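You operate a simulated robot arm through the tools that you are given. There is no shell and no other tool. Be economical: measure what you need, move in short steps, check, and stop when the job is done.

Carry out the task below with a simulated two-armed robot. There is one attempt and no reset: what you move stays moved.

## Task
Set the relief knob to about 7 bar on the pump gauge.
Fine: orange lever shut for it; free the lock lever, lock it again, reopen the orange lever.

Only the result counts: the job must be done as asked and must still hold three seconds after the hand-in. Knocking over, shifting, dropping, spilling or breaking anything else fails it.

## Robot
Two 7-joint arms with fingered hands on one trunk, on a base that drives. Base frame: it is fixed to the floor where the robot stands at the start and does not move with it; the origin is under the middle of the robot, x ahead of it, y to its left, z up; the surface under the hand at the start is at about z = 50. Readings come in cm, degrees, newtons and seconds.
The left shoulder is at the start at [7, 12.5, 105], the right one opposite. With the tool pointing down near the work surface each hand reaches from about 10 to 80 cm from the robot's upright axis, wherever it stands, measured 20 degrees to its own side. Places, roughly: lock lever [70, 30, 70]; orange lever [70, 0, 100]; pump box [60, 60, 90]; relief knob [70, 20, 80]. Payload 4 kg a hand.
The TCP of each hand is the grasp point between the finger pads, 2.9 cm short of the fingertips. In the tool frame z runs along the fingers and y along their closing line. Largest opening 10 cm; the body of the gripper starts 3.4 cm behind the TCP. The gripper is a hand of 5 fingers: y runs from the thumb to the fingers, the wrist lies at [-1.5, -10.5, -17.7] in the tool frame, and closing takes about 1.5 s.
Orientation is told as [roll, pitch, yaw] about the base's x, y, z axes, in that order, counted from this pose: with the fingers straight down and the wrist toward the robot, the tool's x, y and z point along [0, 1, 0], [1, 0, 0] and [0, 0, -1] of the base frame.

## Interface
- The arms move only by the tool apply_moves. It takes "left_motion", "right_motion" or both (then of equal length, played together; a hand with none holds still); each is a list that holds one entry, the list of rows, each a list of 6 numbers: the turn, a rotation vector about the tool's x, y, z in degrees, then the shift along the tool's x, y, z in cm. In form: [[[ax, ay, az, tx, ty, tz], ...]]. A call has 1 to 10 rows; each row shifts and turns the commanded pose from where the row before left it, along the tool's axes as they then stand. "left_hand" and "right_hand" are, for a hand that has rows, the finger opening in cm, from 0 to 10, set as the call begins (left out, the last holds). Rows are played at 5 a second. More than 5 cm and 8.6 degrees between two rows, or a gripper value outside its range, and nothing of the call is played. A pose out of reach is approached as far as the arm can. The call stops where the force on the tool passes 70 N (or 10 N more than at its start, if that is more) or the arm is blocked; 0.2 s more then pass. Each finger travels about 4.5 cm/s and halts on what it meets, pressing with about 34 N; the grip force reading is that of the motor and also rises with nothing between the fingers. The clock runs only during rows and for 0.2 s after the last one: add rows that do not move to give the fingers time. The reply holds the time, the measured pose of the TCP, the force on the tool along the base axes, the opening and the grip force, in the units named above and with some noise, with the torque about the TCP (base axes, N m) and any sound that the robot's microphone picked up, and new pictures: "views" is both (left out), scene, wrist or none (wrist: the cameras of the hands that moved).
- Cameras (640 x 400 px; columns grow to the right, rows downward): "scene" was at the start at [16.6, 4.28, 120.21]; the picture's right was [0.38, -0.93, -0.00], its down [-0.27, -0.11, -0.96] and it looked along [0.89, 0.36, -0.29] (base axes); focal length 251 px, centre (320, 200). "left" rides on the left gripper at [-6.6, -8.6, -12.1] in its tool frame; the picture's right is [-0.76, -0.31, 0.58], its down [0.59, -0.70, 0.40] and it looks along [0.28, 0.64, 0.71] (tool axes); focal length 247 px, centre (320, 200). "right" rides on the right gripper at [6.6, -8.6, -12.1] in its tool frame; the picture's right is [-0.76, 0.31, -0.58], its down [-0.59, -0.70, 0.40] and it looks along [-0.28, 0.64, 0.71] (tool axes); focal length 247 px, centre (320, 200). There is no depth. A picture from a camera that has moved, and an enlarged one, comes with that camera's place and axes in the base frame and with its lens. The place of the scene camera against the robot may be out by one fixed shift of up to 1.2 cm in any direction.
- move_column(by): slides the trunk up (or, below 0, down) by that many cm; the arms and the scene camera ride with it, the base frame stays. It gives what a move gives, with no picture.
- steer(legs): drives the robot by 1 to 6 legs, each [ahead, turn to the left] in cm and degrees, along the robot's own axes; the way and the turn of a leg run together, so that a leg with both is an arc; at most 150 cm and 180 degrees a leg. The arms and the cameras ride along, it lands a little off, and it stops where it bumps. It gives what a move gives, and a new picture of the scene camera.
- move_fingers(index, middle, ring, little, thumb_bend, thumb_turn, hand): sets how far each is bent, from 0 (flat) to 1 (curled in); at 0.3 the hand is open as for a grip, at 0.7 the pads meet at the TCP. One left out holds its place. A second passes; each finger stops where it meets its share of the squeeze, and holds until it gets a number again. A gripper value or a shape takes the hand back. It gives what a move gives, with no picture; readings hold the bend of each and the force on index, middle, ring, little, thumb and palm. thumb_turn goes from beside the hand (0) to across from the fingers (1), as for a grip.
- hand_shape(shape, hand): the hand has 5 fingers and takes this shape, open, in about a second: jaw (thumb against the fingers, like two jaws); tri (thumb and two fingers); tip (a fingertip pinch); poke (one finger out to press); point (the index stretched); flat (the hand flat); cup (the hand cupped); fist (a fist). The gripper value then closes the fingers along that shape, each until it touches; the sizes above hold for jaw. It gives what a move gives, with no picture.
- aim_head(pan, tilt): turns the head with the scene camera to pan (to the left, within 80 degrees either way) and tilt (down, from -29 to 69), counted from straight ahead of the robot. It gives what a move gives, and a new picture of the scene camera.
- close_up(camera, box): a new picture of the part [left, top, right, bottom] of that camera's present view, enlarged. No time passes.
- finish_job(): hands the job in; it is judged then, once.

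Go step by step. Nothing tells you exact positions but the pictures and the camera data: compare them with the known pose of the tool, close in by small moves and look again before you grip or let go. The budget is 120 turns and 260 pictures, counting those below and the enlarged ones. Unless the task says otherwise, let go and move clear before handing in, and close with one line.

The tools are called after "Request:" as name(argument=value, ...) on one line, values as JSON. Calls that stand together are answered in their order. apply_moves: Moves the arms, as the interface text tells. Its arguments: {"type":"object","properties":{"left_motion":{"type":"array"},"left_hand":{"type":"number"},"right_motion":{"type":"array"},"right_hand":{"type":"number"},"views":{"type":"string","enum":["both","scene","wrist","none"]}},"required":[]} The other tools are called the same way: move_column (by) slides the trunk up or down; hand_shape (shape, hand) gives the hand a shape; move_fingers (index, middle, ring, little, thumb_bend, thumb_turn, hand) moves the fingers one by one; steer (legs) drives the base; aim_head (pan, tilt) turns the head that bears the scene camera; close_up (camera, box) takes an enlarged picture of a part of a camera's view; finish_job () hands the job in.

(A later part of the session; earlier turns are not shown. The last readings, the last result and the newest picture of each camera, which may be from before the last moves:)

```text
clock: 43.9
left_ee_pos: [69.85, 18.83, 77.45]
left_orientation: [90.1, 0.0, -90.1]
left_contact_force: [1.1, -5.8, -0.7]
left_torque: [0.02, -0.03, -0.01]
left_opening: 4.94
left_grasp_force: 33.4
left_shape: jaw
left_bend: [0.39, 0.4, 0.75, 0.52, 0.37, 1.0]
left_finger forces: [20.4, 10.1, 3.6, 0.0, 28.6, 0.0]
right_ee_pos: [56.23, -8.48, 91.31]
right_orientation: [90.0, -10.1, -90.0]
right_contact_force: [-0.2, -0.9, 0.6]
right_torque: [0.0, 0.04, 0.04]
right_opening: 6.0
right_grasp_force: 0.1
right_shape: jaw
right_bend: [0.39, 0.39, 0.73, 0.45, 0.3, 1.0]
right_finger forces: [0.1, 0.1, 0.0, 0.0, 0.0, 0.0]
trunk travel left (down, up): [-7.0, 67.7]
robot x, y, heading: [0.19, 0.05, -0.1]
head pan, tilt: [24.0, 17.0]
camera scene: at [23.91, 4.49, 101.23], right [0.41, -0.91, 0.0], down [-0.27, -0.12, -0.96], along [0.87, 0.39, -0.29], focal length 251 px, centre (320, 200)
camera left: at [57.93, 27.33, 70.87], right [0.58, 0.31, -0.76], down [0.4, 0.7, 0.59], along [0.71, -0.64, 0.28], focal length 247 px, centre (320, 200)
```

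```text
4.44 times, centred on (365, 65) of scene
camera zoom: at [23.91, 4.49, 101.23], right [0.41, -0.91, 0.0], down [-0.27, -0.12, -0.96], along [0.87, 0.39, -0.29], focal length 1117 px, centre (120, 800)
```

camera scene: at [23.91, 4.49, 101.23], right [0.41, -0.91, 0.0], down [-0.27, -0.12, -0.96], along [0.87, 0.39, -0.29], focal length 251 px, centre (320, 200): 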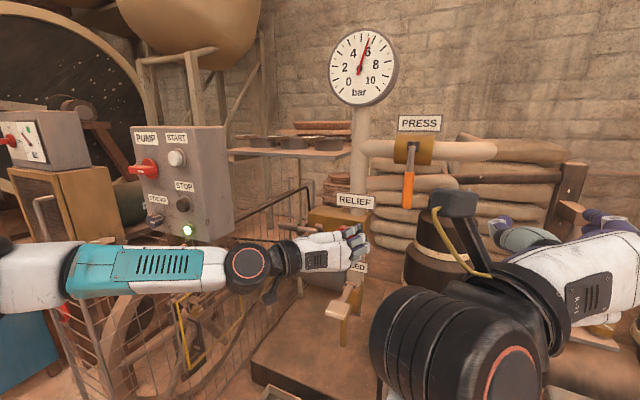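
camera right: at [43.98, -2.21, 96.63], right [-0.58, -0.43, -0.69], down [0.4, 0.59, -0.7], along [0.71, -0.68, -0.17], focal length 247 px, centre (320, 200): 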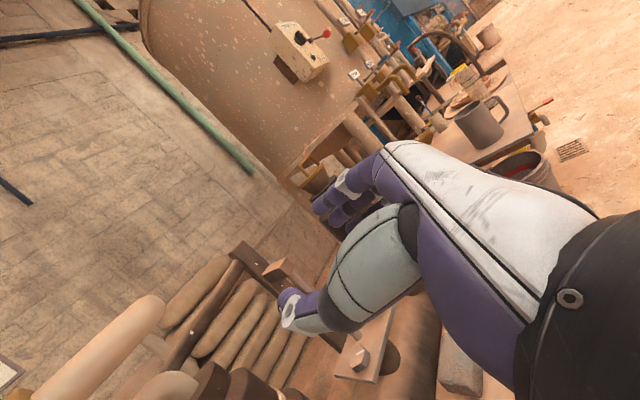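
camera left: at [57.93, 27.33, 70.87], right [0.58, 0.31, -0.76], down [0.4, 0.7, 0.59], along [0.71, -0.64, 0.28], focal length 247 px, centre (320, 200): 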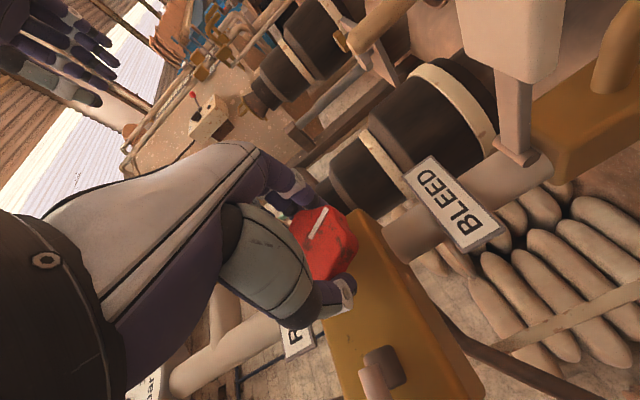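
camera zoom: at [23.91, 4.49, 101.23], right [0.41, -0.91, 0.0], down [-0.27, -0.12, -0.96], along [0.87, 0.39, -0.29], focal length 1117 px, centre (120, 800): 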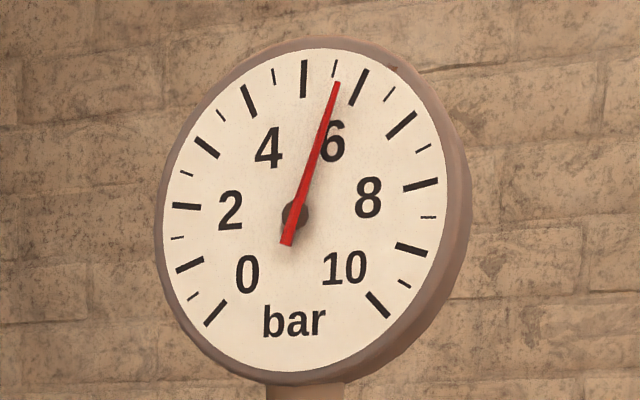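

Gauge reads about 5.6, and the knob is gripped at 4.9 cm. I'll turn it clockwise by 24° and read again.

Request:
apply_moves(left_motion=[[[0, 0, 6, 0, 0, 0], [0, 0, 6, 0, 0, 0], [0, 0, 6, 0, 0, 0], [0, 0, 6, 0, 0, 0], [0, 0, 0, 0, 0, 0], [0, 0, 0, 0, 0, 0]]])

Request:
close_up(camera="scene", box=[320, 20, 410, 110])

```text
clock: 45.3
left_ee_pos: [70.06, 19.0, 77.58]
left_orientation: [90.1, 24.0, -89.9]
left_contact_force: [1.5, -2.0, 6.5]
left_torque: [-0.08, -0.13, 0.02]
left_opening: 4.89
left_grasp_force: 33.4
left_shape: jaw
left_bend: [0.4, 0.4, 0.75, 0.52, 0.38, 1.0]
left_finger forces: [17.2, 10.1, 4.4, 0.0, 31.0, 0.0]
right_ee_pos: [56.11, -8.47, 91.35]
right_orientation: [89.9, -10.0, -89.9]
right_contact_force: [0.2, 1.0, -0.5]
right_torque: [-0.05, -0.02, 0.01]
right_opening: 5.99
right_grasp_force: 0.0
right_shape: jaw
right_bend: [0.39, 0.39, 0.73, 0.45, 0.3, 1.0]
right_finger forces: [0.1, 0.0, 0.1, 0.0, 0.0, 0.0]
trunk travel left (down, up): [-7.0, 67.7]
robot x, y, heading: [-0.05, -0.03, -0.1]
head pan, tilt: [24.0, 17.0]
camera scene: at [23.85, 4.51, 101.26], right [0.41, -0.91, 0.0], down [-0.27, -0.12, -0.96], along [0.87, 0.39, -0.29], focal length 251 px, centre (320, 200)
camera left: at [57.93, 29.41, 75.01], right [0.58, 0.59, -0.57], down [0.4, 0.4, 0.82], along [0.71, -0.7, 0.0], focal length 247 px, centre (320, 200)
```

scene: 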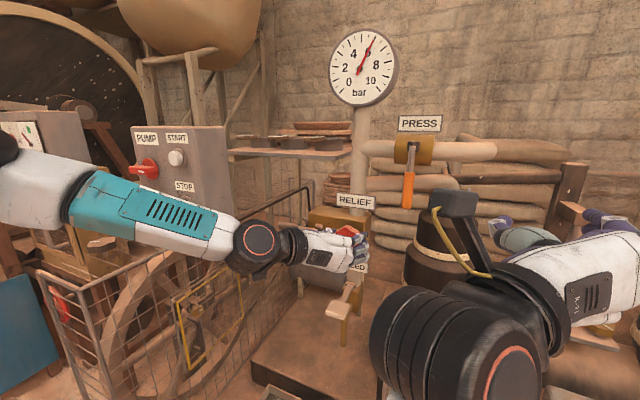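
left: 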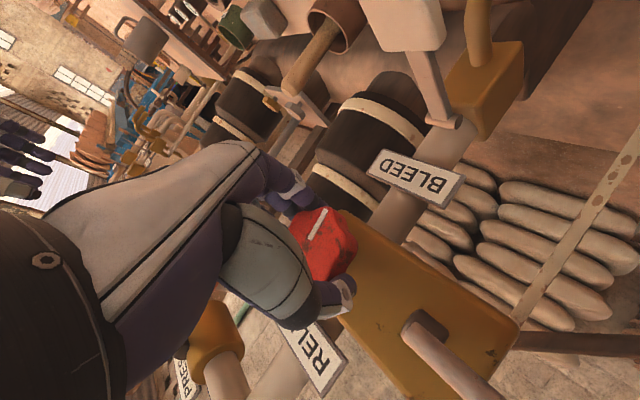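

```text
4.44 times, centred on (365, 65) of scene
camera zoom: at [23.85, 4.51, 101.26], right [0.41, -0.91, 0.0], down [-0.27, -0.12, -0.96], along [0.87, 0.39, -0.29], focal length 1117 px, centre (120, 800)
```

zoom: 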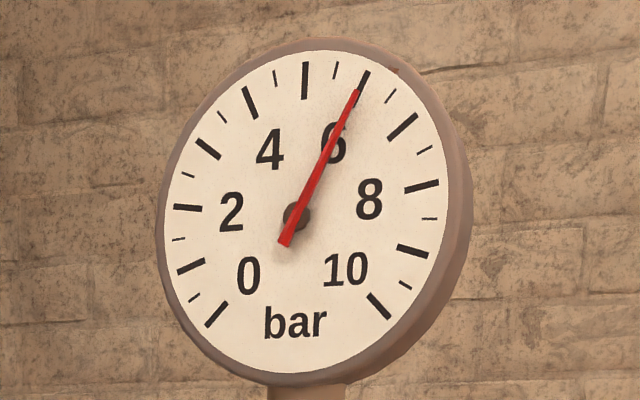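

24° clockwise raised it to 6.0, and the knob follows the hand. I'll turn another 40°.

Request:
apply_moves(left_motion=[[[0, 0, 7, 0, 0, 0], [0, 0, 7, 0, 0, 0], [0, 0, 7, 0, 0, 0], [0, 0, 7, 0, 0, 0], [0, 0, 6, 0, 0, 0], [0, 0, 6, 0, 0, 0], [0, 0, 0, 0, 0, 0], [0, 0, 0, 0, 0, 0]]])

Request:
close_up(camera="scene", box=[320, 20, 410, 110])

```text
clock: 46.0
left_ee_pos: [71.95, 18.7, 75.17]
left_orientation: [88.9, 38.2, -91.1]
left_contact_force: [-18.3, 10.3, -5.7]
left_torque: [-0.12, 0.1, 0.08]
left_opening: 2.94
left_grasp_force: 33.6
left_shape: jaw
left_bend: [0.79, 0.81, 0.75, 0.52, 0.84, 0.94]
left_finger forces: [21.2, 5.3, 0.1, 0.1, 9.0, 0.1]
left hand out of reach, approached as far as the arm can: row 2, 3
right_ee_pos: [56.15, -8.27, 91.3]
right_orientation: [89.9, -10.0, -89.8]
right_contact_force: [-0.8, 0.0, -0.5]
right_torque: [-0.04, 0.02, -0.02]
right_opening: 6.02
right_grasp_force: 0.0
right_shape: jaw
right_bend: [0.39, 0.39, 0.73, 0.45, 0.3, 1.0]
right_finger forces: [0.0, 0.0, 0.1, 0.0, 0.0, 0.0]
trunk travel left (down, up): [-7.0, 67.7]
robot x, y, heading: [-0.26, 0.03, 0.3]
head pan, tilt: [24.0, 17.0]
stopped in row 3 (left hand): the force on the tool passed its limit at 97 N (the readings are from after the stop); the commanded pose is now the measured one
camera scene: at [23.74, 4.75, 101.2], right [0.41, -0.91, 0.0], down [-0.27, -0.12, -0.96], along [0.87, 0.39, -0.29], focal length 251 px, centre (320, 200)
camera left: at [60.01, 29.64, 75.49], right [0.58, 0.7, -0.41], down [0.41, 0.19, 0.89], along [0.7, -0.69, -0.18], focal length 247 px, centre (320, 200)
```

scene: 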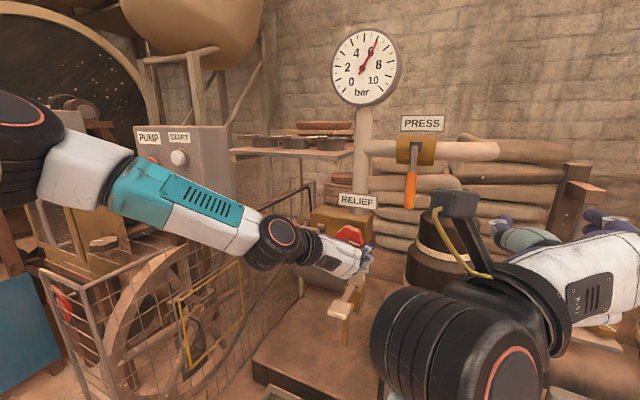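
left: 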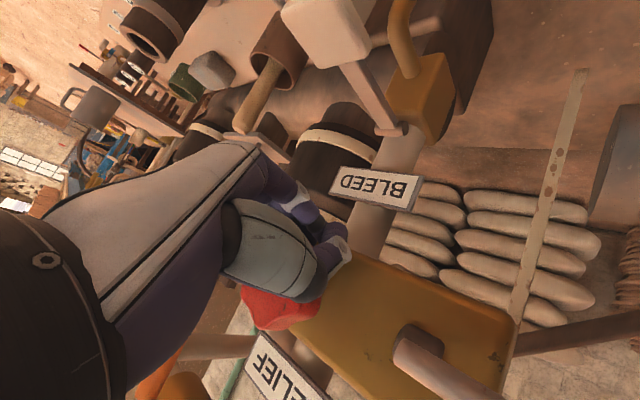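

```text
4.44 times, centred on (365, 65) of scene
camera zoom: at [23.74, 4.75, 101.2], right [0.41, -0.91, 0.0], down [-0.27, -0.12, -0.96], along [0.87, 0.39, -0.29], focal length 1117 px, centre (120, 800)
```

zoom: 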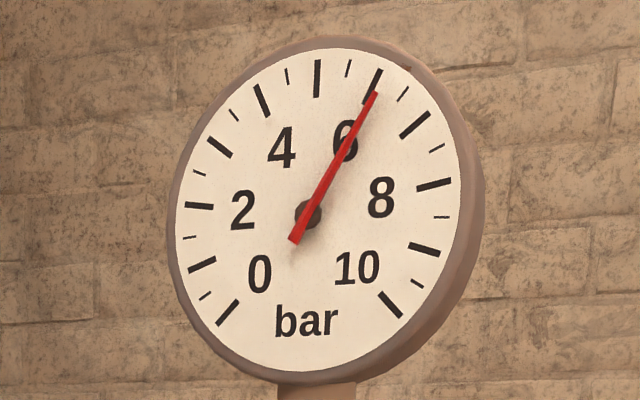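

The arm hit a joint limit and the hand slipped off below the knob; the gauge still reads about 6.0. I'll back straight out, then ratchet with a regrip at a lower roll angle.

Request:
apply_moves(left_motion=[[[0, 0, 0, 0, 0, -2], [0, 0, 0, 0, 0, -3], [0, 0, 0, 0, 0, -4], [0, 0, 0, 0, 0, 0]]])

```text
clock: 47.0
left_ee_pos: [71.17, 17.28, 74.72]
left_orientation: [89.2, 38.1, -91.3]
left_contact_force: [-5.1, 3.6, -18.1]
left_torque: [-0.38, -0.08, 0.06]
left_opening: 2.58
left_grasp_force: 33.1
left_shape: jaw
left_bend: [0.78, 0.51, 0.75, 0.52, 0.86, 0.93]
left_finger forces: [0.1, 0.0, 0.1, 0.0, 18.9, 0.1]
left hand out of reach, approached as far as the arm can: row 1, 2, 3
right_ee_pos: [56.42, -8.42, 91.07]
right_orientation: [89.8, -10.0, -89.9]
right_contact_force: [0.1, -0.4, 0.0]
right_torque: [-0.01, 0.0, 0.0]
right_opening: 6.01
right_grasp_force: 0.1
right_shape: jaw
right_bend: [0.39, 0.39, 0.73, 0.45, 0.3, 1.0]
right_finger forces: [0.0, 0.0, 0.0, 0.1, 0.0, 0.1]
trunk travel left (down, up): [-7.0, 67.7]
robot x, y, heading: [-0.06, -0.14, -0.1]
head pan, tilt: [24.0, 17.0]
camera scene: at [23.97, 4.65, 101.18], right [0.41, -0.91, 0.0], down [-0.27, -0.12, -0.96], along [0.87, 0.39, -0.29], focal length 251 px, centre (320, 200)
camera left: at [59.3, 28.26, 74.84], right [0.58, 0.7, -0.41], down [0.41, 0.19, 0.89], along [0.7, -0.69, -0.18], focal length 247 px, centre (320, 200)
```

scene: 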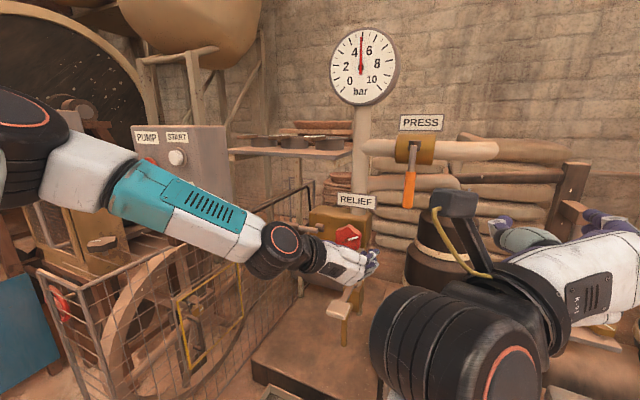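
left: 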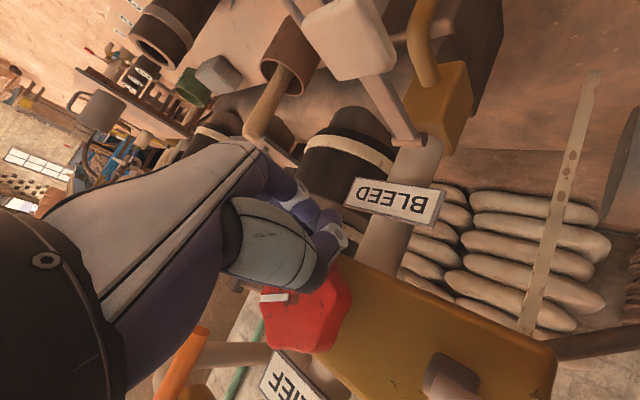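

The arm is caught at a joint limit and did not retreat; the knob slipped back to about 5 bar. I'll undo the roll in small steps while backing off.

Request:
apply_moves(left_motion=[[[0, 0, -5, 0, 0.3, -0.5], [0, 0, -5, 0, 0.2, -1], [0, 0, -5, 0, 0, -1.5], [0, 0, 0, 0, 0, -2]]], views="scene")

```text
clock: 48.0
left_ee_pos: [66.33, 17.13, 74.59]
left_orientation: [89.6, 23.3, -90.6]
left_contact_force: [-0.1, -0.1, 0.1]
left_torque: [-0.02, 0.04, 0.0]
left_opening: 2.72
left_grasp_force: 33.6
left_shape: jaw
left_bend: [0.78, 0.51, 0.75, 0.52, 0.86, 0.95]
left_finger forces: [0.1, 0.0, 0.0, 0.1, 0.0, 0.0]
right_ee_pos: [56.16, -8.42, 91.27]
right_orientation: [89.9, -10.0, -89.9]
right_contact_force: [-0.1, -0.3, 0.0]
right_torque: [-0.01, -0.02, 0.01]
right_opening: 5.99
right_grasp_force: 0.1
right_shape: jaw
right_bend: [0.39, 0.39, 0.73, 0.45, 0.3, 1.0]
right_finger forces: [0.0, 0.0, 0.0, 0.0, 0.0, 0.0]
trunk travel left (down, up): [-7.0, 67.7]
robot x, y, heading: [-0.04, -0.12, 0.2]
head pan, tilt: [24.0, 17.0]
camera scene: at [23.84, 4.6, 101.24], right [0.41, -0.91, 0.0], down [-0.27, -0.12, -0.96], along [0.87, 0.39, -0.29], focal length 251 px, centre (320, 200)
```

scene: 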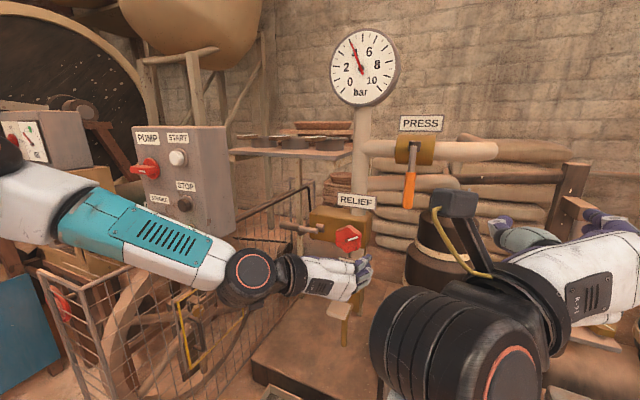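

It's free, but the gauge is now at about 4. I'll back out further and check the knob, the bleed lever and everything else.

Request:
apply_moves(left_motion=[[[0, 0, 0, 0, 0, -4], [0, 0, -6, 0, 0, -4], [0, 0, -6, 0, -3, -1], [0, 0, -6, 0, -3, 0], [0, 0, -5, 0, -3, 0], [0, 0, 0, 0, -2, 0]]], left_hand=9)

Request:
close_up(camera="scene", box=[250, 180, 400, 340])

Request:
close_up(camera="scene", box=[320, 20, 410, 110])

```text
clock: 49.4
left_ee_pos: [57.35, 28.15, 76.29]
left_orientation: [89.5, 0.5, -90.4]
left_contact_force: [-0.4, -0.1, 1.0]
left_torque: [-0.03, 0.02, -0.01]
left_opening: 8.98
left_grasp_force: 0.1
left_shape: jaw
left_bend: [0.34, 0.31, 0.26, 0.33, 0.3, 0.98]
left_finger forces: [0.0, 0.0, 0.0, 0.1, 0.1, 0.0]
right_ee_pos: [56.14, -8.38, 91.31]
right_orientation: [89.9, -10.0, -89.8]
right_contact_force: [0.6, 0.1, 0.5]
right_torque: [0.0, 0.03, 0.0]
right_opening: 6.01
right_grasp_force: 0.1
right_shape: jaw
right_bend: [0.39, 0.39, 0.73, 0.45, 0.3, 1.0]
right_finger forces: [0.1, 0.1, 0.0, 0.0, 0.0, 0.0]
trunk travel left (down, up): [-7.0, 67.7]
robot x, y, heading: [-0.15, -0.16, 0.1]
head pan, tilt: [24.0, 17.0]
camera scene: at [23.83, 4.6, 101.24], right [0.41, -0.91, 0.0], down [-0.27, -0.12, -0.96], along [0.87, 0.39, -0.29], focal length 251 px, centre (320, 200)
camera left: at [45.3, 36.87, 69.93], right [0.57, 0.31, -0.76], down [0.41, 0.7, 0.59], along [0.71, -0.65, 0.27], focal length 247 px, centre (320, 200)
```

scene: 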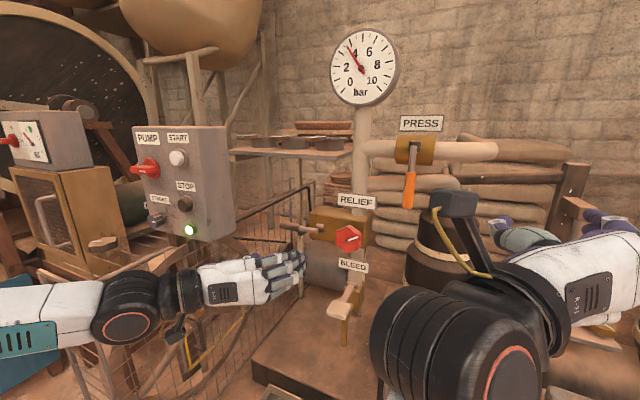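
left: 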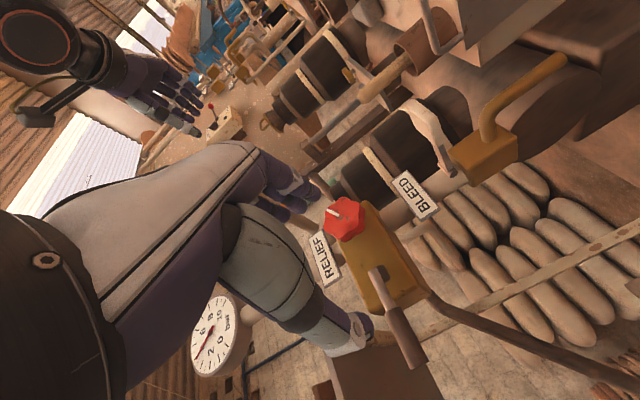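

```text
2.50 times, centred on (325, 260) of scene
camera zoom: at [23.83, 4.6, 101.24], right [0.41, -0.91, 0.0], down [-0.27, -0.12, -0.96], along [0.87, 0.39, -0.29], focal length 628 px, centre (308, 50)
```

zoom: 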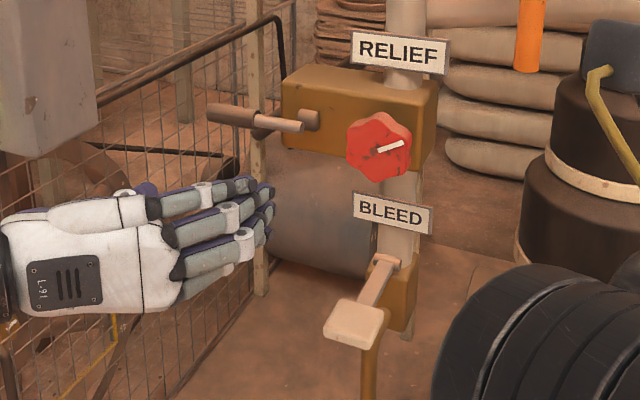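

```text
4.44 times, centred on (365, 65) of scene
camera zoom: at [23.83, 4.6, 101.24], right [0.41, -0.91, 0.0], down [-0.27, -0.12, -0.96], along [0.87, 0.39, -0.29], focal length 1117 px, centre (120, 800)
```

zoom: 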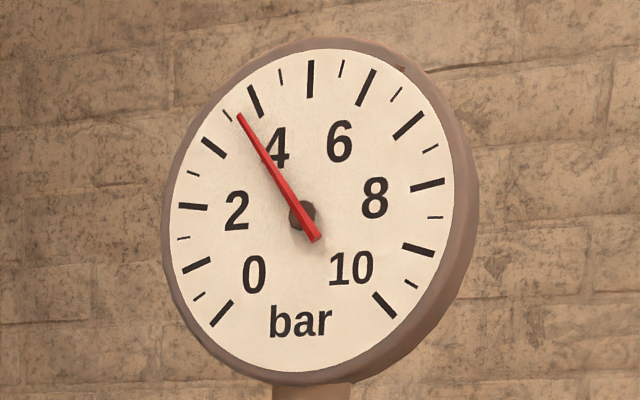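

The bleed lever is unmoved. The knob rolled back to about 3.7 bar and it responds at about 0.02 bar per degree, so I need roughly +170° clockwise. I'll ratchet from roll −40° upward, staying away from the limit, starting with a pre-roll in free space.

Request:
apply_moves(left_motion=[[[0, 0, -8, 0, 0, 0], [0, 0, -8, 0, 0, 0], [0, 0, -8, 0, 0, 0], [0, 0, -8, 0, 0, 0], [0, 0, -8, 0, 0, 0], [0, 0, 0, -2, 3, 0], [0, 0, 0, -2, 3, 1], [0, 0, 0, -1.05, 2.04, 2], [0, 0, 0, 0, 0, 2], [0, 0, 0, 0, 0, 0]]])

Request:
close_up(camera="left", box=[230, 150, 480, 340])

Request:
close_up(camera="scene", box=[250, 180, 400, 340])

```text
clock: 51.6
left_ee_pos: [61.87, 18.42, 77.55]
left_orientation: [89.4, -39.6, -90.0]
left_contact_force: [-0.1, -0.1, -0.4]
left_torque: [-0.02, -0.01, 0.01]
left_opening: 8.99
left_grasp_force: 0.1
left_shape: jaw
left_bend: [0.34, 0.31, 0.26, 0.33, 0.3, 0.98]
left_finger forces: [0.1, 0.0, 0.0, 0.1, 0.0, 0.1]
right_ee_pos: [56.18, -8.3, 91.25]
right_orientation: [89.9, -10.0, -89.8]
right_contact_force: [0.6, -0.9, -0.7]
right_torque: [-0.02, 0.03, 0.01]
right_opening: 5.99
right_grasp_force: 0.1
right_shape: jaw
right_bend: [0.39, 0.39, 0.73, 0.45, 0.3, 1.0]
right_finger forces: [0.0, 0.0, 0.0, 0.1, 0.1, 0.0]
trunk travel left (down, up): [-7.0, 67.7]
robot x, y, heading: [-0.16, 0.17, -0.1]
head pan, tilt: [24.0, 17.0]
camera scene: at [23.84, 4.6, 101.24], right [0.41, -0.91, 0.0], down [-0.27, -0.12, -0.96], along [0.87, 0.39, -0.29], focal length 251 px, centre (320, 200)
camera left: at [49.8, 20.98, 67.06], right [0.57, -0.25, -0.78], down [0.41, 0.91, 0.0], along [0.72, -0.32, 0.62], focal length 247 px, centre (320, 200)
```

scene: 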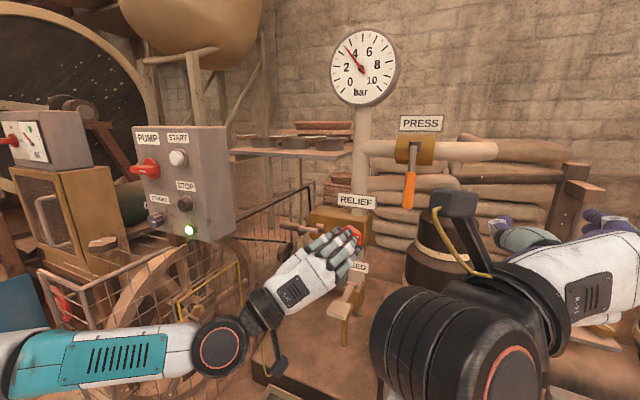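
left: 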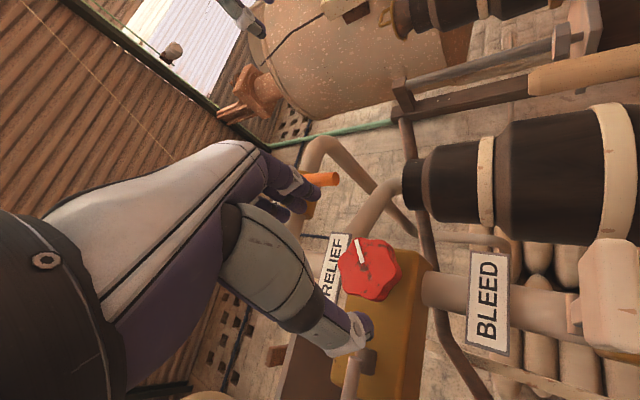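

```text
2.11 times, centred on (355, 245) of left
camera zoom: at [49.8, 20.98, 67.06], right [0.57, -0.25, -0.78], down [0.41, 0.91, 0.0], along [0.72, -0.32, 0.62], focal length 520 px, centre (246, 105)
```

zoom: 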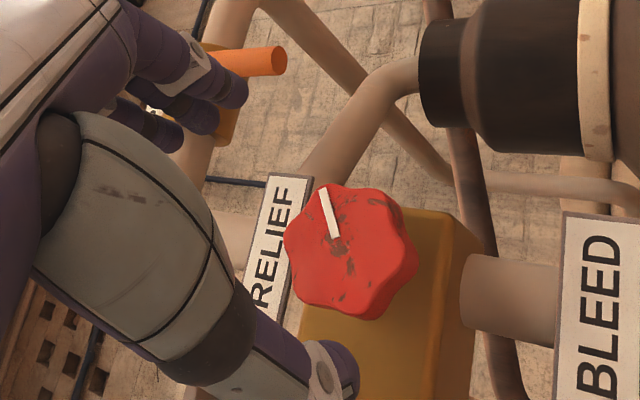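

```text
2.50 times, centred on (325, 260) of scene
camera zoom: at [23.84, 4.6, 101.24], right [0.41, -0.91, 0.0], down [-0.27, -0.12, -0.96], along [0.87, 0.39, -0.29], focal length 628 px, centre (308, 50)
```

zoom: 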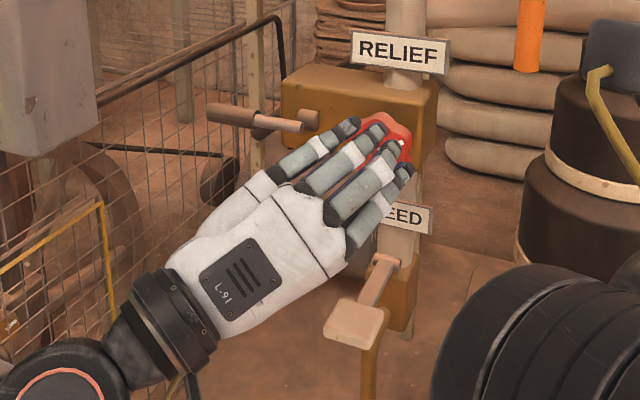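

Roll −40° is reachable and clear of the bleed pad, with the knob aligned. I'll advance 8.2 cm and close.

Request:
apply_moves(left_motion=[[[0, 0, 0, 0.1, -0.1, 3], [0, 0, 0, 0, 0, 3], [0, 0, 0, 0, 0, 2.2], [0, 0, 0, 0, 0, 0]]], views="none")

Request:
apply_moves(left_motion=[[[0, 0, 0, 0, 0, 0], [0, 0, 0, 0, 0, 0], [0, 0, 0, 0, 0, 0], [0, 0, 0, 0, 0, 0], [0, 0, 0, 0, 0, 0], [0, 0, 0, 0, 0, 0]]], left_hand=3)

```text
clock: 52.6
left_ee_pos: [70.45, 18.68, 77.81]
left_orientation: [89.5, -39.7, -89.9]
left_contact_force: [0.5, -0.4, 0.3]
left_torque: [-0.03, 0.01, -0.04]
left_opening: 9.01
left_grasp_force: 0.0
left_shape: jaw
left_bend: [0.34, 0.31, 0.26, 0.33, 0.3, 0.98]
left_finger forces: [0.0, 0.0, 0.1, 0.0, 0.1, 0.0]
right_ee_pos: [56.16, -8.32, 91.25]
right_orientation: [89.9, -10.0, -89.8]
right_contact_force: [0.4, 0.8, 0.2]
right_torque: [0.01, 0.0, 0.0]
right_opening: 6.03
right_grasp_force: 0.0
right_shape: jaw
right_bend: [0.39, 0.39, 0.73, 0.45, 0.3, 1.0]
right_finger forces: [0.0, 0.0, 0.0, 0.1, 0.0, 0.0]
trunk travel left (down, up): [-7.0, 67.7]
robot x, y, heading: [-0.36, 0.1, 0.3]
head pan, tilt: [24.0, 17.0]
```

```text
clock: 54.0
left_ee_pos: [70.36, 18.66, 77.76]
left_orientation: [89.4, -39.6, -90.0]
left_contact_force: [3.7, -4.0, 1.7]
left_torque: [-0.01, 0.17, 0.28]
left_opening: 4.93
left_grasp_force: 33.8
left_shape: jaw
left_bend: [0.38, 0.4, 0.74, 0.51, 0.38, 1.0]
left_finger forces: [24.0, 8.9, 0.0, 0.1, 30.1, 0.1]
right_ee_pos: [56.28, -8.44, 91.29]
right_orientation: [89.9, -10.0, -89.8]
right_contact_force: [0.8, 0.2, 0.6]
right_torque: [0.02, 0.03, 0.0]
right_opening: 6.01
right_grasp_force: 0.1
right_shape: jaw
right_bend: [0.39, 0.39, 0.73, 0.45, 0.3, 1.0]
right_finger forces: [0.1, 0.0, 0.0, 0.0, 0.1, 0.0]
trunk travel left (down, up): [-7.0, 67.7]
robot x, y, heading: [0.21, -0.09, 0.2]
head pan, tilt: [24.0, 17.0]
camera scene: at [23.85, 4.57, 101.24], right [0.41, -0.91, 0.0], down [-0.27, -0.12, -0.96], along [0.87, 0.39, -0.29], focal length 251 px, centre (320, 200)
camera left: at [58.2, 21.2, 67.32], right [0.57, -0.25, -0.78], down [0.41, 0.91, 0.0], along [0.72, -0.32, 0.62], focal length 247 px, centre (320, 200)
```

scene: 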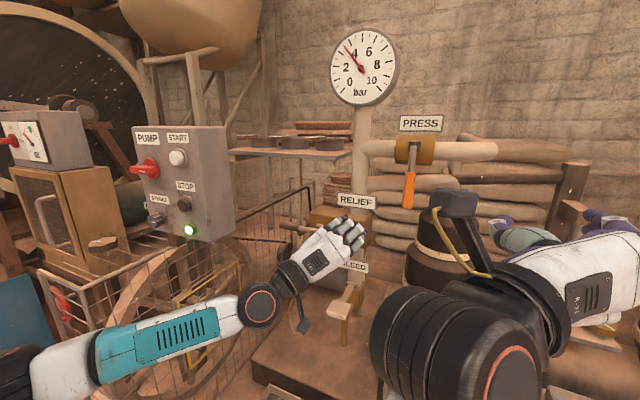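
left: 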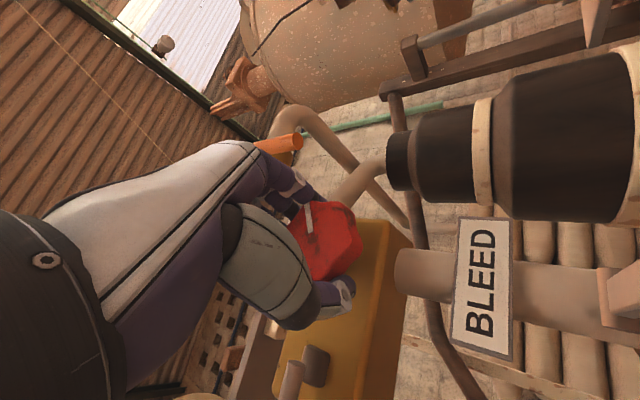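

Gripped. I'll turn 56° clockwise.

Request:
apply_moves(left_motion=[[[0, 0, 8, 0, 0, 0], [0, 0, 8, 0, 0, 0], [0, 0, 8, 0, 0, 0], [0, 0, 8, 0, 0, 0], [0, 0, 8, 0, 0, 0], [0, 0, 8, 0, 0, 0], [0, 0, 8, 0, 0, 0], [0, 0, 0, 0, 0, 0]]], views="scene")

```text
clock: 55.8
left_ee_pos: [70.41, 18.65, 77.92]
left_orientation: [89.8, 16.4, -90.4]
left_contact_force: [-1.2, 3.6, 9.4]
left_torque: [-0.08, -0.24, 0.3]
left_opening: 4.78
left_grasp_force: 33.8
left_shape: jaw
left_bend: [0.39, 0.41, 0.74, 0.51, 0.39, 1.0]
left_finger forces: [18.4, 10.3, 0.0, 0.0, 36.0, 0.0]
right_ee_pos: [56.12, -8.33, 91.31]
right_orientation: [90.0, -10.0, -89.8]
right_contact_force: [-0.2, -0.3, 0.4]
right_torque: [0.0, 0.01, -0.01]
right_opening: 6.0
right_grasp_force: 0.1
right_shape: jaw
right_bend: [0.39, 0.39, 0.73, 0.45, 0.3, 1.0]
right_finger forces: [0.0, 0.0, 0.1, 0.0, 0.0, 0.1]
trunk travel left (down, up): [-7.0, 67.7]
robot x, y, heading: [-0.3, -0.03, 0.1]
head pan, tilt: [24.0, 17.0]
camera scene: at [23.74, 4.61, 101.27], right [0.41, -0.91, 0.0], down [-0.27, -0.12, -0.96], along [0.87, 0.39, -0.29], focal length 251 px, centre (320, 200)
```

scene: 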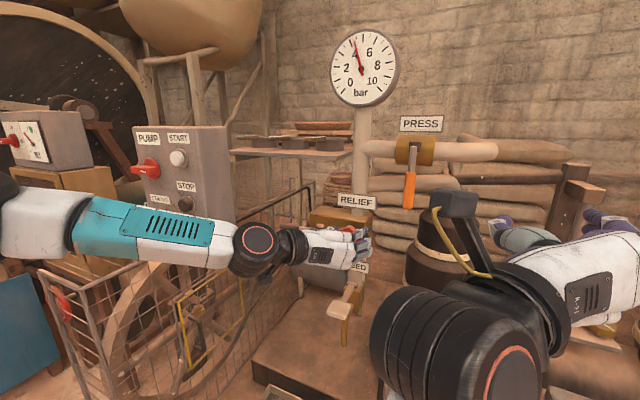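

Gauge about 4.5. I'll open in place, roll back around the knob, and regrip.

Request:
apply_moves(left_motion=[[[0, 0, 0, 0, 0, 0], [0, 0, 0, 0, 0, 0], [0, 0, 0, 0, 0, 0], [0, 0, 0, 0, 0, 0], [0, 0, 0, 0, 0, 0], [0, 0, 0, 0, 0, 0]]], left_hand=9.5, views="none")

Request:
apply_moves(left_motion=[[[0, 0, -8, 0, 0, 0], [0, 0, -8, 0, 0, 0], [0, 0, -8, 0, 0, 0], [0, 0, -8, 0, 0, 0], [0, 0, -8, 0, 0, 0], [0, 0, -8, 0, 0, 0], [0, 0, -8, 0, 0, 0], [0, 0, 0, 0, 0, 0]]])

Request:
close_up(camera="scene", box=[320, 20, 410, 110])

```text
clock: 57.2
left_ee_pos: [70.44, 18.65, 77.64]
left_orientation: [89.5, 16.4, -90.6]
left_contact_force: [0.1, 0.3, 0.3]
left_torque: [0.01, 0.02, -0.03]
left_opening: 9.49
left_grasp_force: 0.0
left_shape: jaw
left_bend: [0.32, 0.31, 0.27, 0.32, 0.31, 0.98]
left_finger forces: [0.1, 0.1, 0.0, 0.0, 0.0, 0.1]
right_ee_pos: [56.1, -8.45, 91.21]
right_orientation: [89.9, -10.0, -89.7]
right_contact_force: [-0.1, 0.0, 0.0]
right_torque: [0.02, 0.01, 0.01]
right_opening: 5.99
right_grasp_force: 0.0
right_shape: jaw
right_bend: [0.39, 0.39, 0.73, 0.45, 0.3, 1.0]
right_finger forces: [0.1, 0.0, 0.0, 0.1, 0.0, 0.1]
trunk travel left (down, up): [-7.0, 67.7]
robot x, y, heading: [-0.1, -0.07, 0.0]
head pan, tilt: [24.0, 17.0]
```

```text
clock: 59.0
left_ee_pos: [70.37, 18.69, 77.64]
left_orientation: [89.5, -39.7, -90.0]
left_contact_force: [0.6, 0.5, 1.1]
left_torque: [-0.03, -0.01, 0.0]
left_opening: 9.48
left_grasp_force: 0.0
left_shape: jaw
left_bend: [0.32, 0.31, 0.27, 0.32, 0.31, 0.98]
left_finger forces: [0.1, 0.1, 0.0, 0.1, 0.1, 0.1]
right_ee_pos: [56.2, -8.33, 91.21]
right_orientation: [89.9, -9.9, -89.8]
right_contact_force: [1.2, 0.0, -1.5]
right_torque: [-0.01, 0.02, 0.04]
right_opening: 6.01
right_grasp_force: 0.0
right_shape: jaw
right_bend: [0.39, 0.39, 0.73, 0.45, 0.3, 1.0]
right_finger forces: [0.0, 0.0, 0.0, 0.0, 0.0, 0.0]
trunk travel left (down, up): [-7.0, 67.7]
robot x, y, heading: [-0.11, -0.11, 0.0]
head pan, tilt: [24.0, 17.0]
camera scene: at [23.83, 4.6, 101.24], right [0.41, -0.91, 0.0], down [-0.27, -0.12, -0.96], along [0.87, 0.39, -0.29], focal length 251 px, centre (320, 200)
camera left: at [58.26, 21.23, 67.08], right [0.57, -0.25, -0.78], down [0.41, 0.91, 0.0], along [0.72, -0.32, 0.62], focal length 247 px, centre (320, 200)
```

scene: 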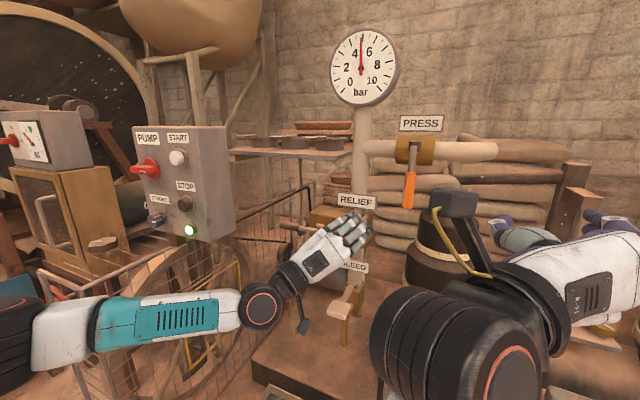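
left: 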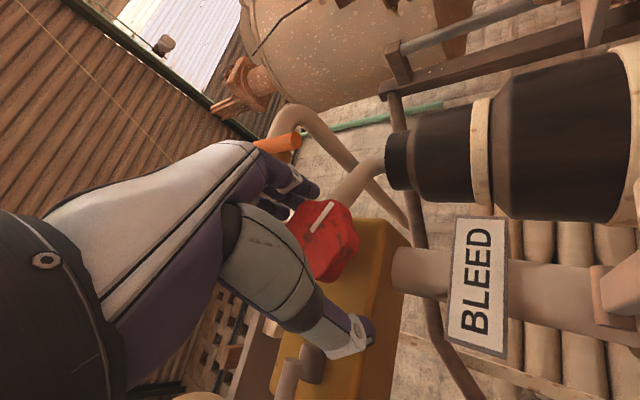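

```text
4.44 times, centred on (365, 65) of scene
camera zoom: at [23.83, 4.6, 101.24], right [0.41, -0.91, 0.0], down [-0.27, -0.12, -0.96], along [0.87, 0.39, -0.29], focal length 1117 px, centre (120, 800)
```

zoom: 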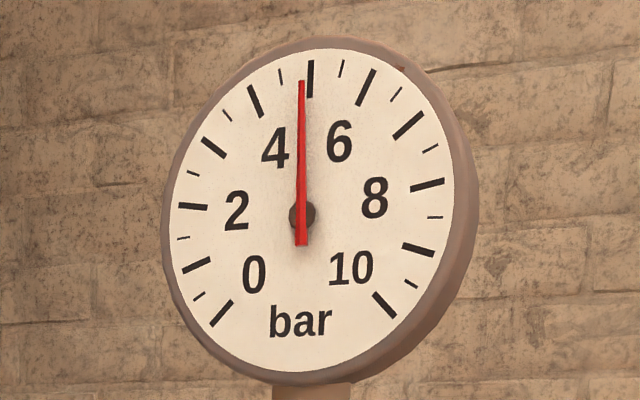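

Settled at 4.85: 56° gives about +1.2 bar, so I need about 100° more. I'll grip and turn 56° again.

Request:
apply_moves(left_motion=[[[0, 0, 0, 0, 0, 0], [0, 0, 0, 0, 0, 0], [0, 0, 0, 0, 0, 0], [0, 0, 0, 0, 0, 0], [0, 0, 0, 0, 0, 0], [0, 0, 0, 0, 0, 0], [0, 0, 0, 0, 0, 0]]], left_hand=3, views="none")

Request:
apply_moves(left_motion=[[[0, 0, 8, 0, 0, 0], [0, 0, 8, 0, 0, 0], [0, 0, 8, 0, 0, 0], [0, 0, 8, 0, 0, 0], [0, 0, 8, 0, 0, 0], [0, 0, 8, 0, 0, 0], [0, 0, 8, 0, 0, 0], [0, 0, 0, 0, 0, 0]]], views="none")

Request:
apply_moves(left_motion=[[[0, 0, 0, 0, 0, 0], [0, 0, 0, 0, 0, 0], [0, 0, 0, 0, 0, 0], [0, 0, 0, 0, 0, 0], [0, 0, 0, 0, 0, 0], [0, 0, 0, 0, 0, 0]]], left_hand=9.5, views="none")

Request:
apply_moves(left_motion=[[[0, 0, -8, 0, 0, 0], [0, 0, -8, 0, 0, 0], [0, 0, -8, 0, 0, 0], [0, 0, -8, 0, 0, 0], [0, 0, -8, 0, 0, 0], [0, 0, -8, 0, 0, 0], [0, 0, -8, 0, 0, 0], [0, 0, 0, 0, 0, 0], [0, 0, 0, 0, 0, 0]]])

Request:
close_up(camera="scene", box=[320, 20, 410, 110])

```text
clock: 60.6
left_ee_pos: [70.53, 18.63, 77.59]
left_orientation: [89.4, -39.6, -90.0]
left_contact_force: [6.6, -7.0, 1.3]
left_torque: [-0.01, 0.01, -0.02]
left_opening: 4.82
left_grasp_force: 34.0
left_shape: jaw
left_bend: [0.37, 0.39, 0.74, 0.51, 0.39, 1.0]
left_finger forces: [25.0, 10.1, 0.0, 0.0, 30.4, 0.0]
right_ee_pos: [56.27, -8.41, 91.34]
right_orientation: [89.9, -9.9, -89.8]
right_contact_force: [0.8, -0.2, -0.5]
right_torque: [0.01, 0.02, 0.02]
right_opening: 5.97
right_grasp_force: 0.1
right_shape: jaw
right_bend: [0.39, 0.39, 0.73, 0.45, 0.3, 1.0]
right_finger forces: [0.0, 0.0, 0.1, 0.0, 0.0, 0.1]
trunk travel left (down, up): [-7.0, 67.7]
robot x, y, heading: [0.6, 0.02, 0.4]
head pan, tilt: [24.0, 17.0]
```

```text
clock: 62.4
left_ee_pos: [70.52, 18.71, 77.78]
left_orientation: [89.8, 16.4, -90.4]
left_contact_force: [9.7, 5.9, 11.2]
left_torque: [-0.11, -0.08, 0.21]
left_opening: 4.65
left_grasp_force: 34.4
left_shape: jaw
left_bend: [0.39, 0.41, 0.74, 0.51, 0.42, 1.0]
left_finger forces: [17.0, 9.9, 0.0, 0.0, 35.2, 0.0]
right_ee_pos: [56.14, -8.33, 91.33]
right_orientation: [89.9, -10.1, -89.7]
right_contact_force: [0.2, 0.2, -0.5]
right_torque: [0.01, -0.01, 0.04]
right_opening: 6.01
right_grasp_force: 0.1
right_shape: jaw
right_bend: [0.39, 0.39, 0.73, 0.45, 0.3, 1.0]
right_finger forces: [0.1, 0.0, 0.0, 0.1, 0.0, 0.0]
trunk travel left (down, up): [-7.0, 67.7]
robot x, y, heading: [0.06, -0.09, 0.1]
head pan, tilt: [24.0, 17.0]
```

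```text
clock: 63.8
left_ee_pos: [70.51, 18.72, 77.49]
left_orientation: [89.5, 16.4, -90.5]
left_contact_force: [-0.4, 0.5, -1.1]
left_torque: [-0.02, 0.03, 0.02]
left_opening: 9.49
left_grasp_force: 0.0
left_shape: jaw
left_bend: [0.32, 0.31, 0.27, 0.32, 0.31, 0.98]
left_finger forces: [0.0, 0.1, 0.0, 0.0, 0.0, 0.0]
right_ee_pos: [56.19, -8.35, 91.26]
right_orientation: [89.9, -9.9, -89.8]
right_contact_force: [-0.5, -0.4, -0.1]
right_torque: [0.02, -0.01, -0.02]
right_opening: 6.0
right_grasp_force: 0.1
right_shape: jaw
right_bend: [0.39, 0.39, 0.73, 0.45, 0.3, 1.0]
right_finger forces: [0.1, 0.0, 0.0, 0.1, 0.0, 0.1]
trunk travel left (down, up): [-7.0, 67.7]
robot x, y, heading: [0.12, 0.21, 0.1]
head pan, tilt: [24.0, 17.0]
```

```text
clock: 65.8
left_ee_pos: [70.29, 18.56, 77.5]
left_orientation: [89.4, -39.7, -90.1]
left_contact_force: [-0.1, 0.5, -0.6]
left_torque: [0.04, 0.02, 0.0]
left_opening: 9.49
left_grasp_force: 0.0
left_shape: jaw
left_bend: [0.32, 0.31, 0.27, 0.32, 0.31, 0.98]
left_finger forces: [0.0, 0.0, 0.1, 0.0, 0.0, 0.0]
right_ee_pos: [56.11, -8.42, 91.24]
right_orientation: [89.8, -9.9, -89.9]
right_contact_force: [1.0, 0.5, 0.2]
right_torque: [0.01, -0.03, 0.01]
right_opening: 5.99
right_grasp_force: 0.1
right_shape: jaw
right_bend: [0.39, 0.39, 0.73, 0.45, 0.3, 1.0]
right_finger forces: [0.0, 0.0, 0.1, 0.0, 0.1, 0.0]
trunk travel left (down, up): [-7.0, 67.7]
robot x, y, heading: [-0.46, 0.26, -0.0]
head pan, tilt: [24.0, 17.0]
camera scene: at [23.86, 4.59, 101.24], right [0.41, -0.91, 0.0], down [-0.27, -0.12, -0.96], along [0.87, 0.39, -0.29], focal length 251 px, centre (320, 200)
camera left: at [58.21, 21.12, 67.01], right [0.57, -0.25, -0.78], down [0.41, 0.91, 0.0], along [0.72, -0.32, 0.62], focal length 247 px, centre (320, 200)
```

scene: 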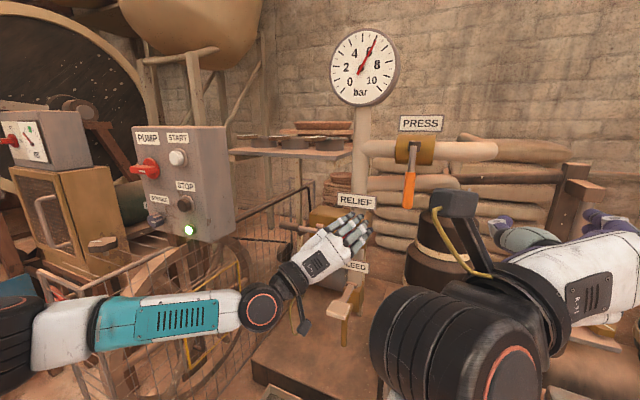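
left: 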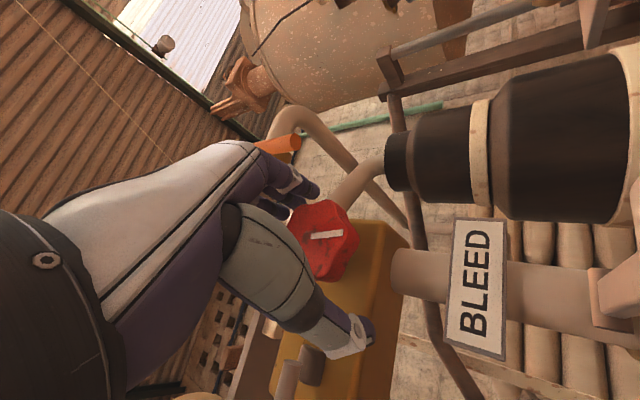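

```text
4.44 times, centred on (365, 65) of scene
camera zoom: at [23.86, 4.59, 101.24], right [0.41, -0.91, 0.0], down [-0.27, -0.12, -0.96], along [0.87, 0.39, -0.29], focal length 1117 px, centre (120, 800)
```

zoom: 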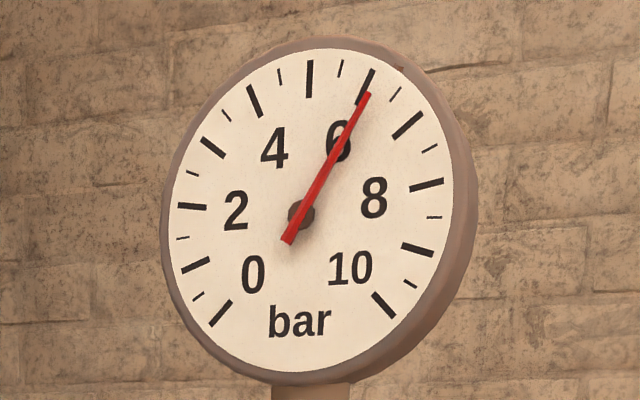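

6.1 now, so I need about 42° more. I'll grip, turn 42°, hold, and read.

Request:
apply_moves(left_motion=[[[0, 0, 0, 0, 0, 0], [0, 0, 0, 0, 0, 0], [0, 0, 0, 0, 0, 0], [0, 0, 0, 0, 0, 0], [0, 0, 0, 0, 0, 0], [0, 0, 0, 0, 0, 0], [0, 0, 0, 0, 0, 0]]], left_hand=3, views="none")

Request:
apply_moves(left_motion=[[[0, 0, 7, 0, 0, 0], [0, 0, 7, 0, 0, 0], [0, 0, 7, 0, 0, 0], [0, 0, 7, 0, 0, 0], [0, 0, 7, 0, 0, 0], [0, 0, 6, 0, 0, 0], [0, 0, 0, 0, 0, 0], [0, 0, 0, 0, 0, 0], [0, 0, 0, 0, 0, 0], [0, 0, 0, 0, 0, 0]]], views="none")

Request:
apply_moves(left_motion=[[[0, 0, 0, 0, 0, 0], [0, 0, 0, 0, 0, 0], [0, 0, 0, 0, 0, 0], [0, 0, 0, 0, 0, 0], [0, 0, 0, 0, 0, 0], [0, 0, 0, 0, 0, 0], [0, 0, 0, 0, 0, 0], [0, 0, 0, 0, 0, 0], [0, 0, 0, 0, 0, 0], [0, 0, 0, 0, 0, 0]]], views="scene")

Request:
close_up(camera="scene", box=[320, 20, 410, 110])

```text
clock: 67.4
left_ee_pos: [70.32, 18.66, 77.49]
left_orientation: [89.5, -39.7, -90.0]
left_contact_force: [11.2, -8.2, 3.8]
left_torque: [0.04, 0.2, 0.14]
left_opening: 5.02
left_grasp_force: 33.4
left_shape: jaw
left_bend: [0.38, 0.4, 0.74, 0.51, 0.36, 1.0]
left_finger forces: [25.4, 11.7, 0.2, 0.0, 27.5, 0.0]
right_ee_pos: [56.1, -8.33, 91.21]
right_orientation: [89.9, -9.9, -89.7]
right_contact_force: [-0.4, 0.6, -0.5]
right_torque: [-0.03, -0.01, 0.04]
right_opening: 5.97
right_grasp_force: 0.1
right_shape: jaw
right_bend: [0.39, 0.39, 0.73, 0.45, 0.3, 1.0]
right_finger forces: [0.1, 0.1, 0.0, 0.0, 0.1, 0.0]
trunk travel left (down, up): [-7.0, 67.7]
robot x, y, heading: [-0.08, 0.02, 0.3]
head pan, tilt: [24.0, 17.0]
```

```text
clock: 69.6
left_ee_pos: [70.43, 18.76, 77.63]
left_orientation: [89.6, 1.4, -90.4]
left_contact_force: [-1.0, 5.0, 4.0]
left_torque: [-0.03, -0.04, 0.25]
left_opening: 4.96
left_grasp_force: 33.5
left_shape: jaw
left_bend: [0.39, 0.41, 0.75, 0.51, 0.36, 1.0]
left_finger forces: [19.5, 9.4, 1.5, 0.1, 32.9, 0.1]
right_ee_pos: [56.13, -8.39, 91.28]
right_orientation: [90.0, -10.2, -89.8]
right_contact_force: [-0.5, -0.5, 0.4]
right_torque: [0.02, 0.02, -0.03]
right_opening: 6.0
right_grasp_force: 0.0
right_shape: jaw
right_bend: [0.39, 0.39, 0.73, 0.45, 0.3, 1.0]
right_finger forces: [0.1, 0.1, 0.0, 0.0, 0.0, 0.1]
trunk travel left (down, up): [-7.0, 67.7]
robot x, y, heading: [-0.45, 0.31, 0.4]
head pan, tilt: [24.0, 17.0]
```

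```text
clock: 71.8
left_ee_pos: [70.29, 18.84, 77.65]
left_orientation: [89.5, 1.4, -90.3]
left_contact_force: [0.0, 5.6, 4.1]
left_torque: [-0.02, -0.06, 0.31]
left_opening: 4.92
left_grasp_force: 34.2
left_shape: jaw
left_bend: [0.39, 0.41, 0.75, 0.51, 0.37, 1.0]
left_finger forces: [19.4, 9.4, 1.6, 0.1, 33.1, 0.0]
right_ee_pos: [56.15, -8.32, 91.37]
right_orientation: [90.0, -10.1, -89.9]
right_contact_force: [-1.0, -0.4, 0.3]
right_torque: [0.0, 0.02, -0.02]
right_opening: 5.99
right_grasp_force: 0.0
right_shape: jaw
right_bend: [0.39, 0.39, 0.73, 0.45, 0.3, 1.0]
right_finger forces: [0.1, 0.0, 0.1, 0.0, 0.0, 0.0]
trunk travel left (down, up): [-7.0, 67.7]
robot x, y, heading: [0.0, 0.26, 0.2]
head pan, tilt: [24.0, 17.0]
camera scene: at [23.81, 4.62, 101.25], right [0.41, -0.91, 0.0], down [-0.27, -0.12, -0.96], along [0.87, 0.39, -0.29], focal length 251 px, centre (320, 200)
```

scene: 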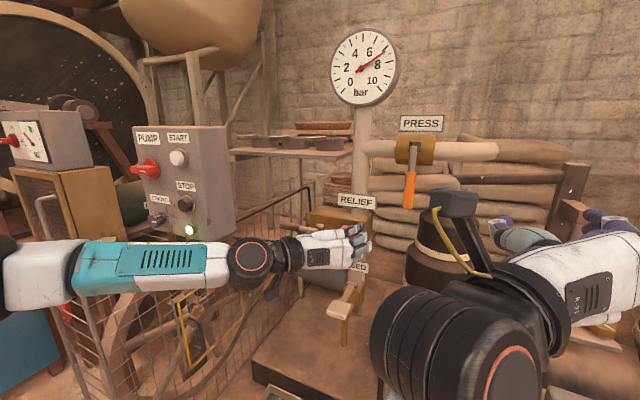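

```text
4.44 times, centred on (365, 65) of scene
camera zoom: at [23.81, 4.62, 101.25], right [0.41, -0.91, 0.0], down [-0.27, -0.12, -0.96], along [0.87, 0.39, -0.29], focal length 1117 px, centre (120, 800)
```

zoom: 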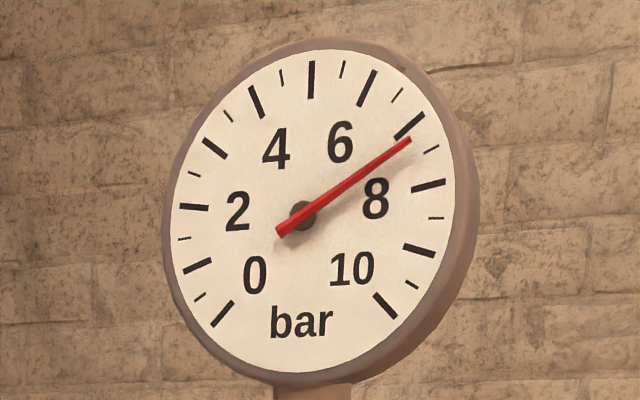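

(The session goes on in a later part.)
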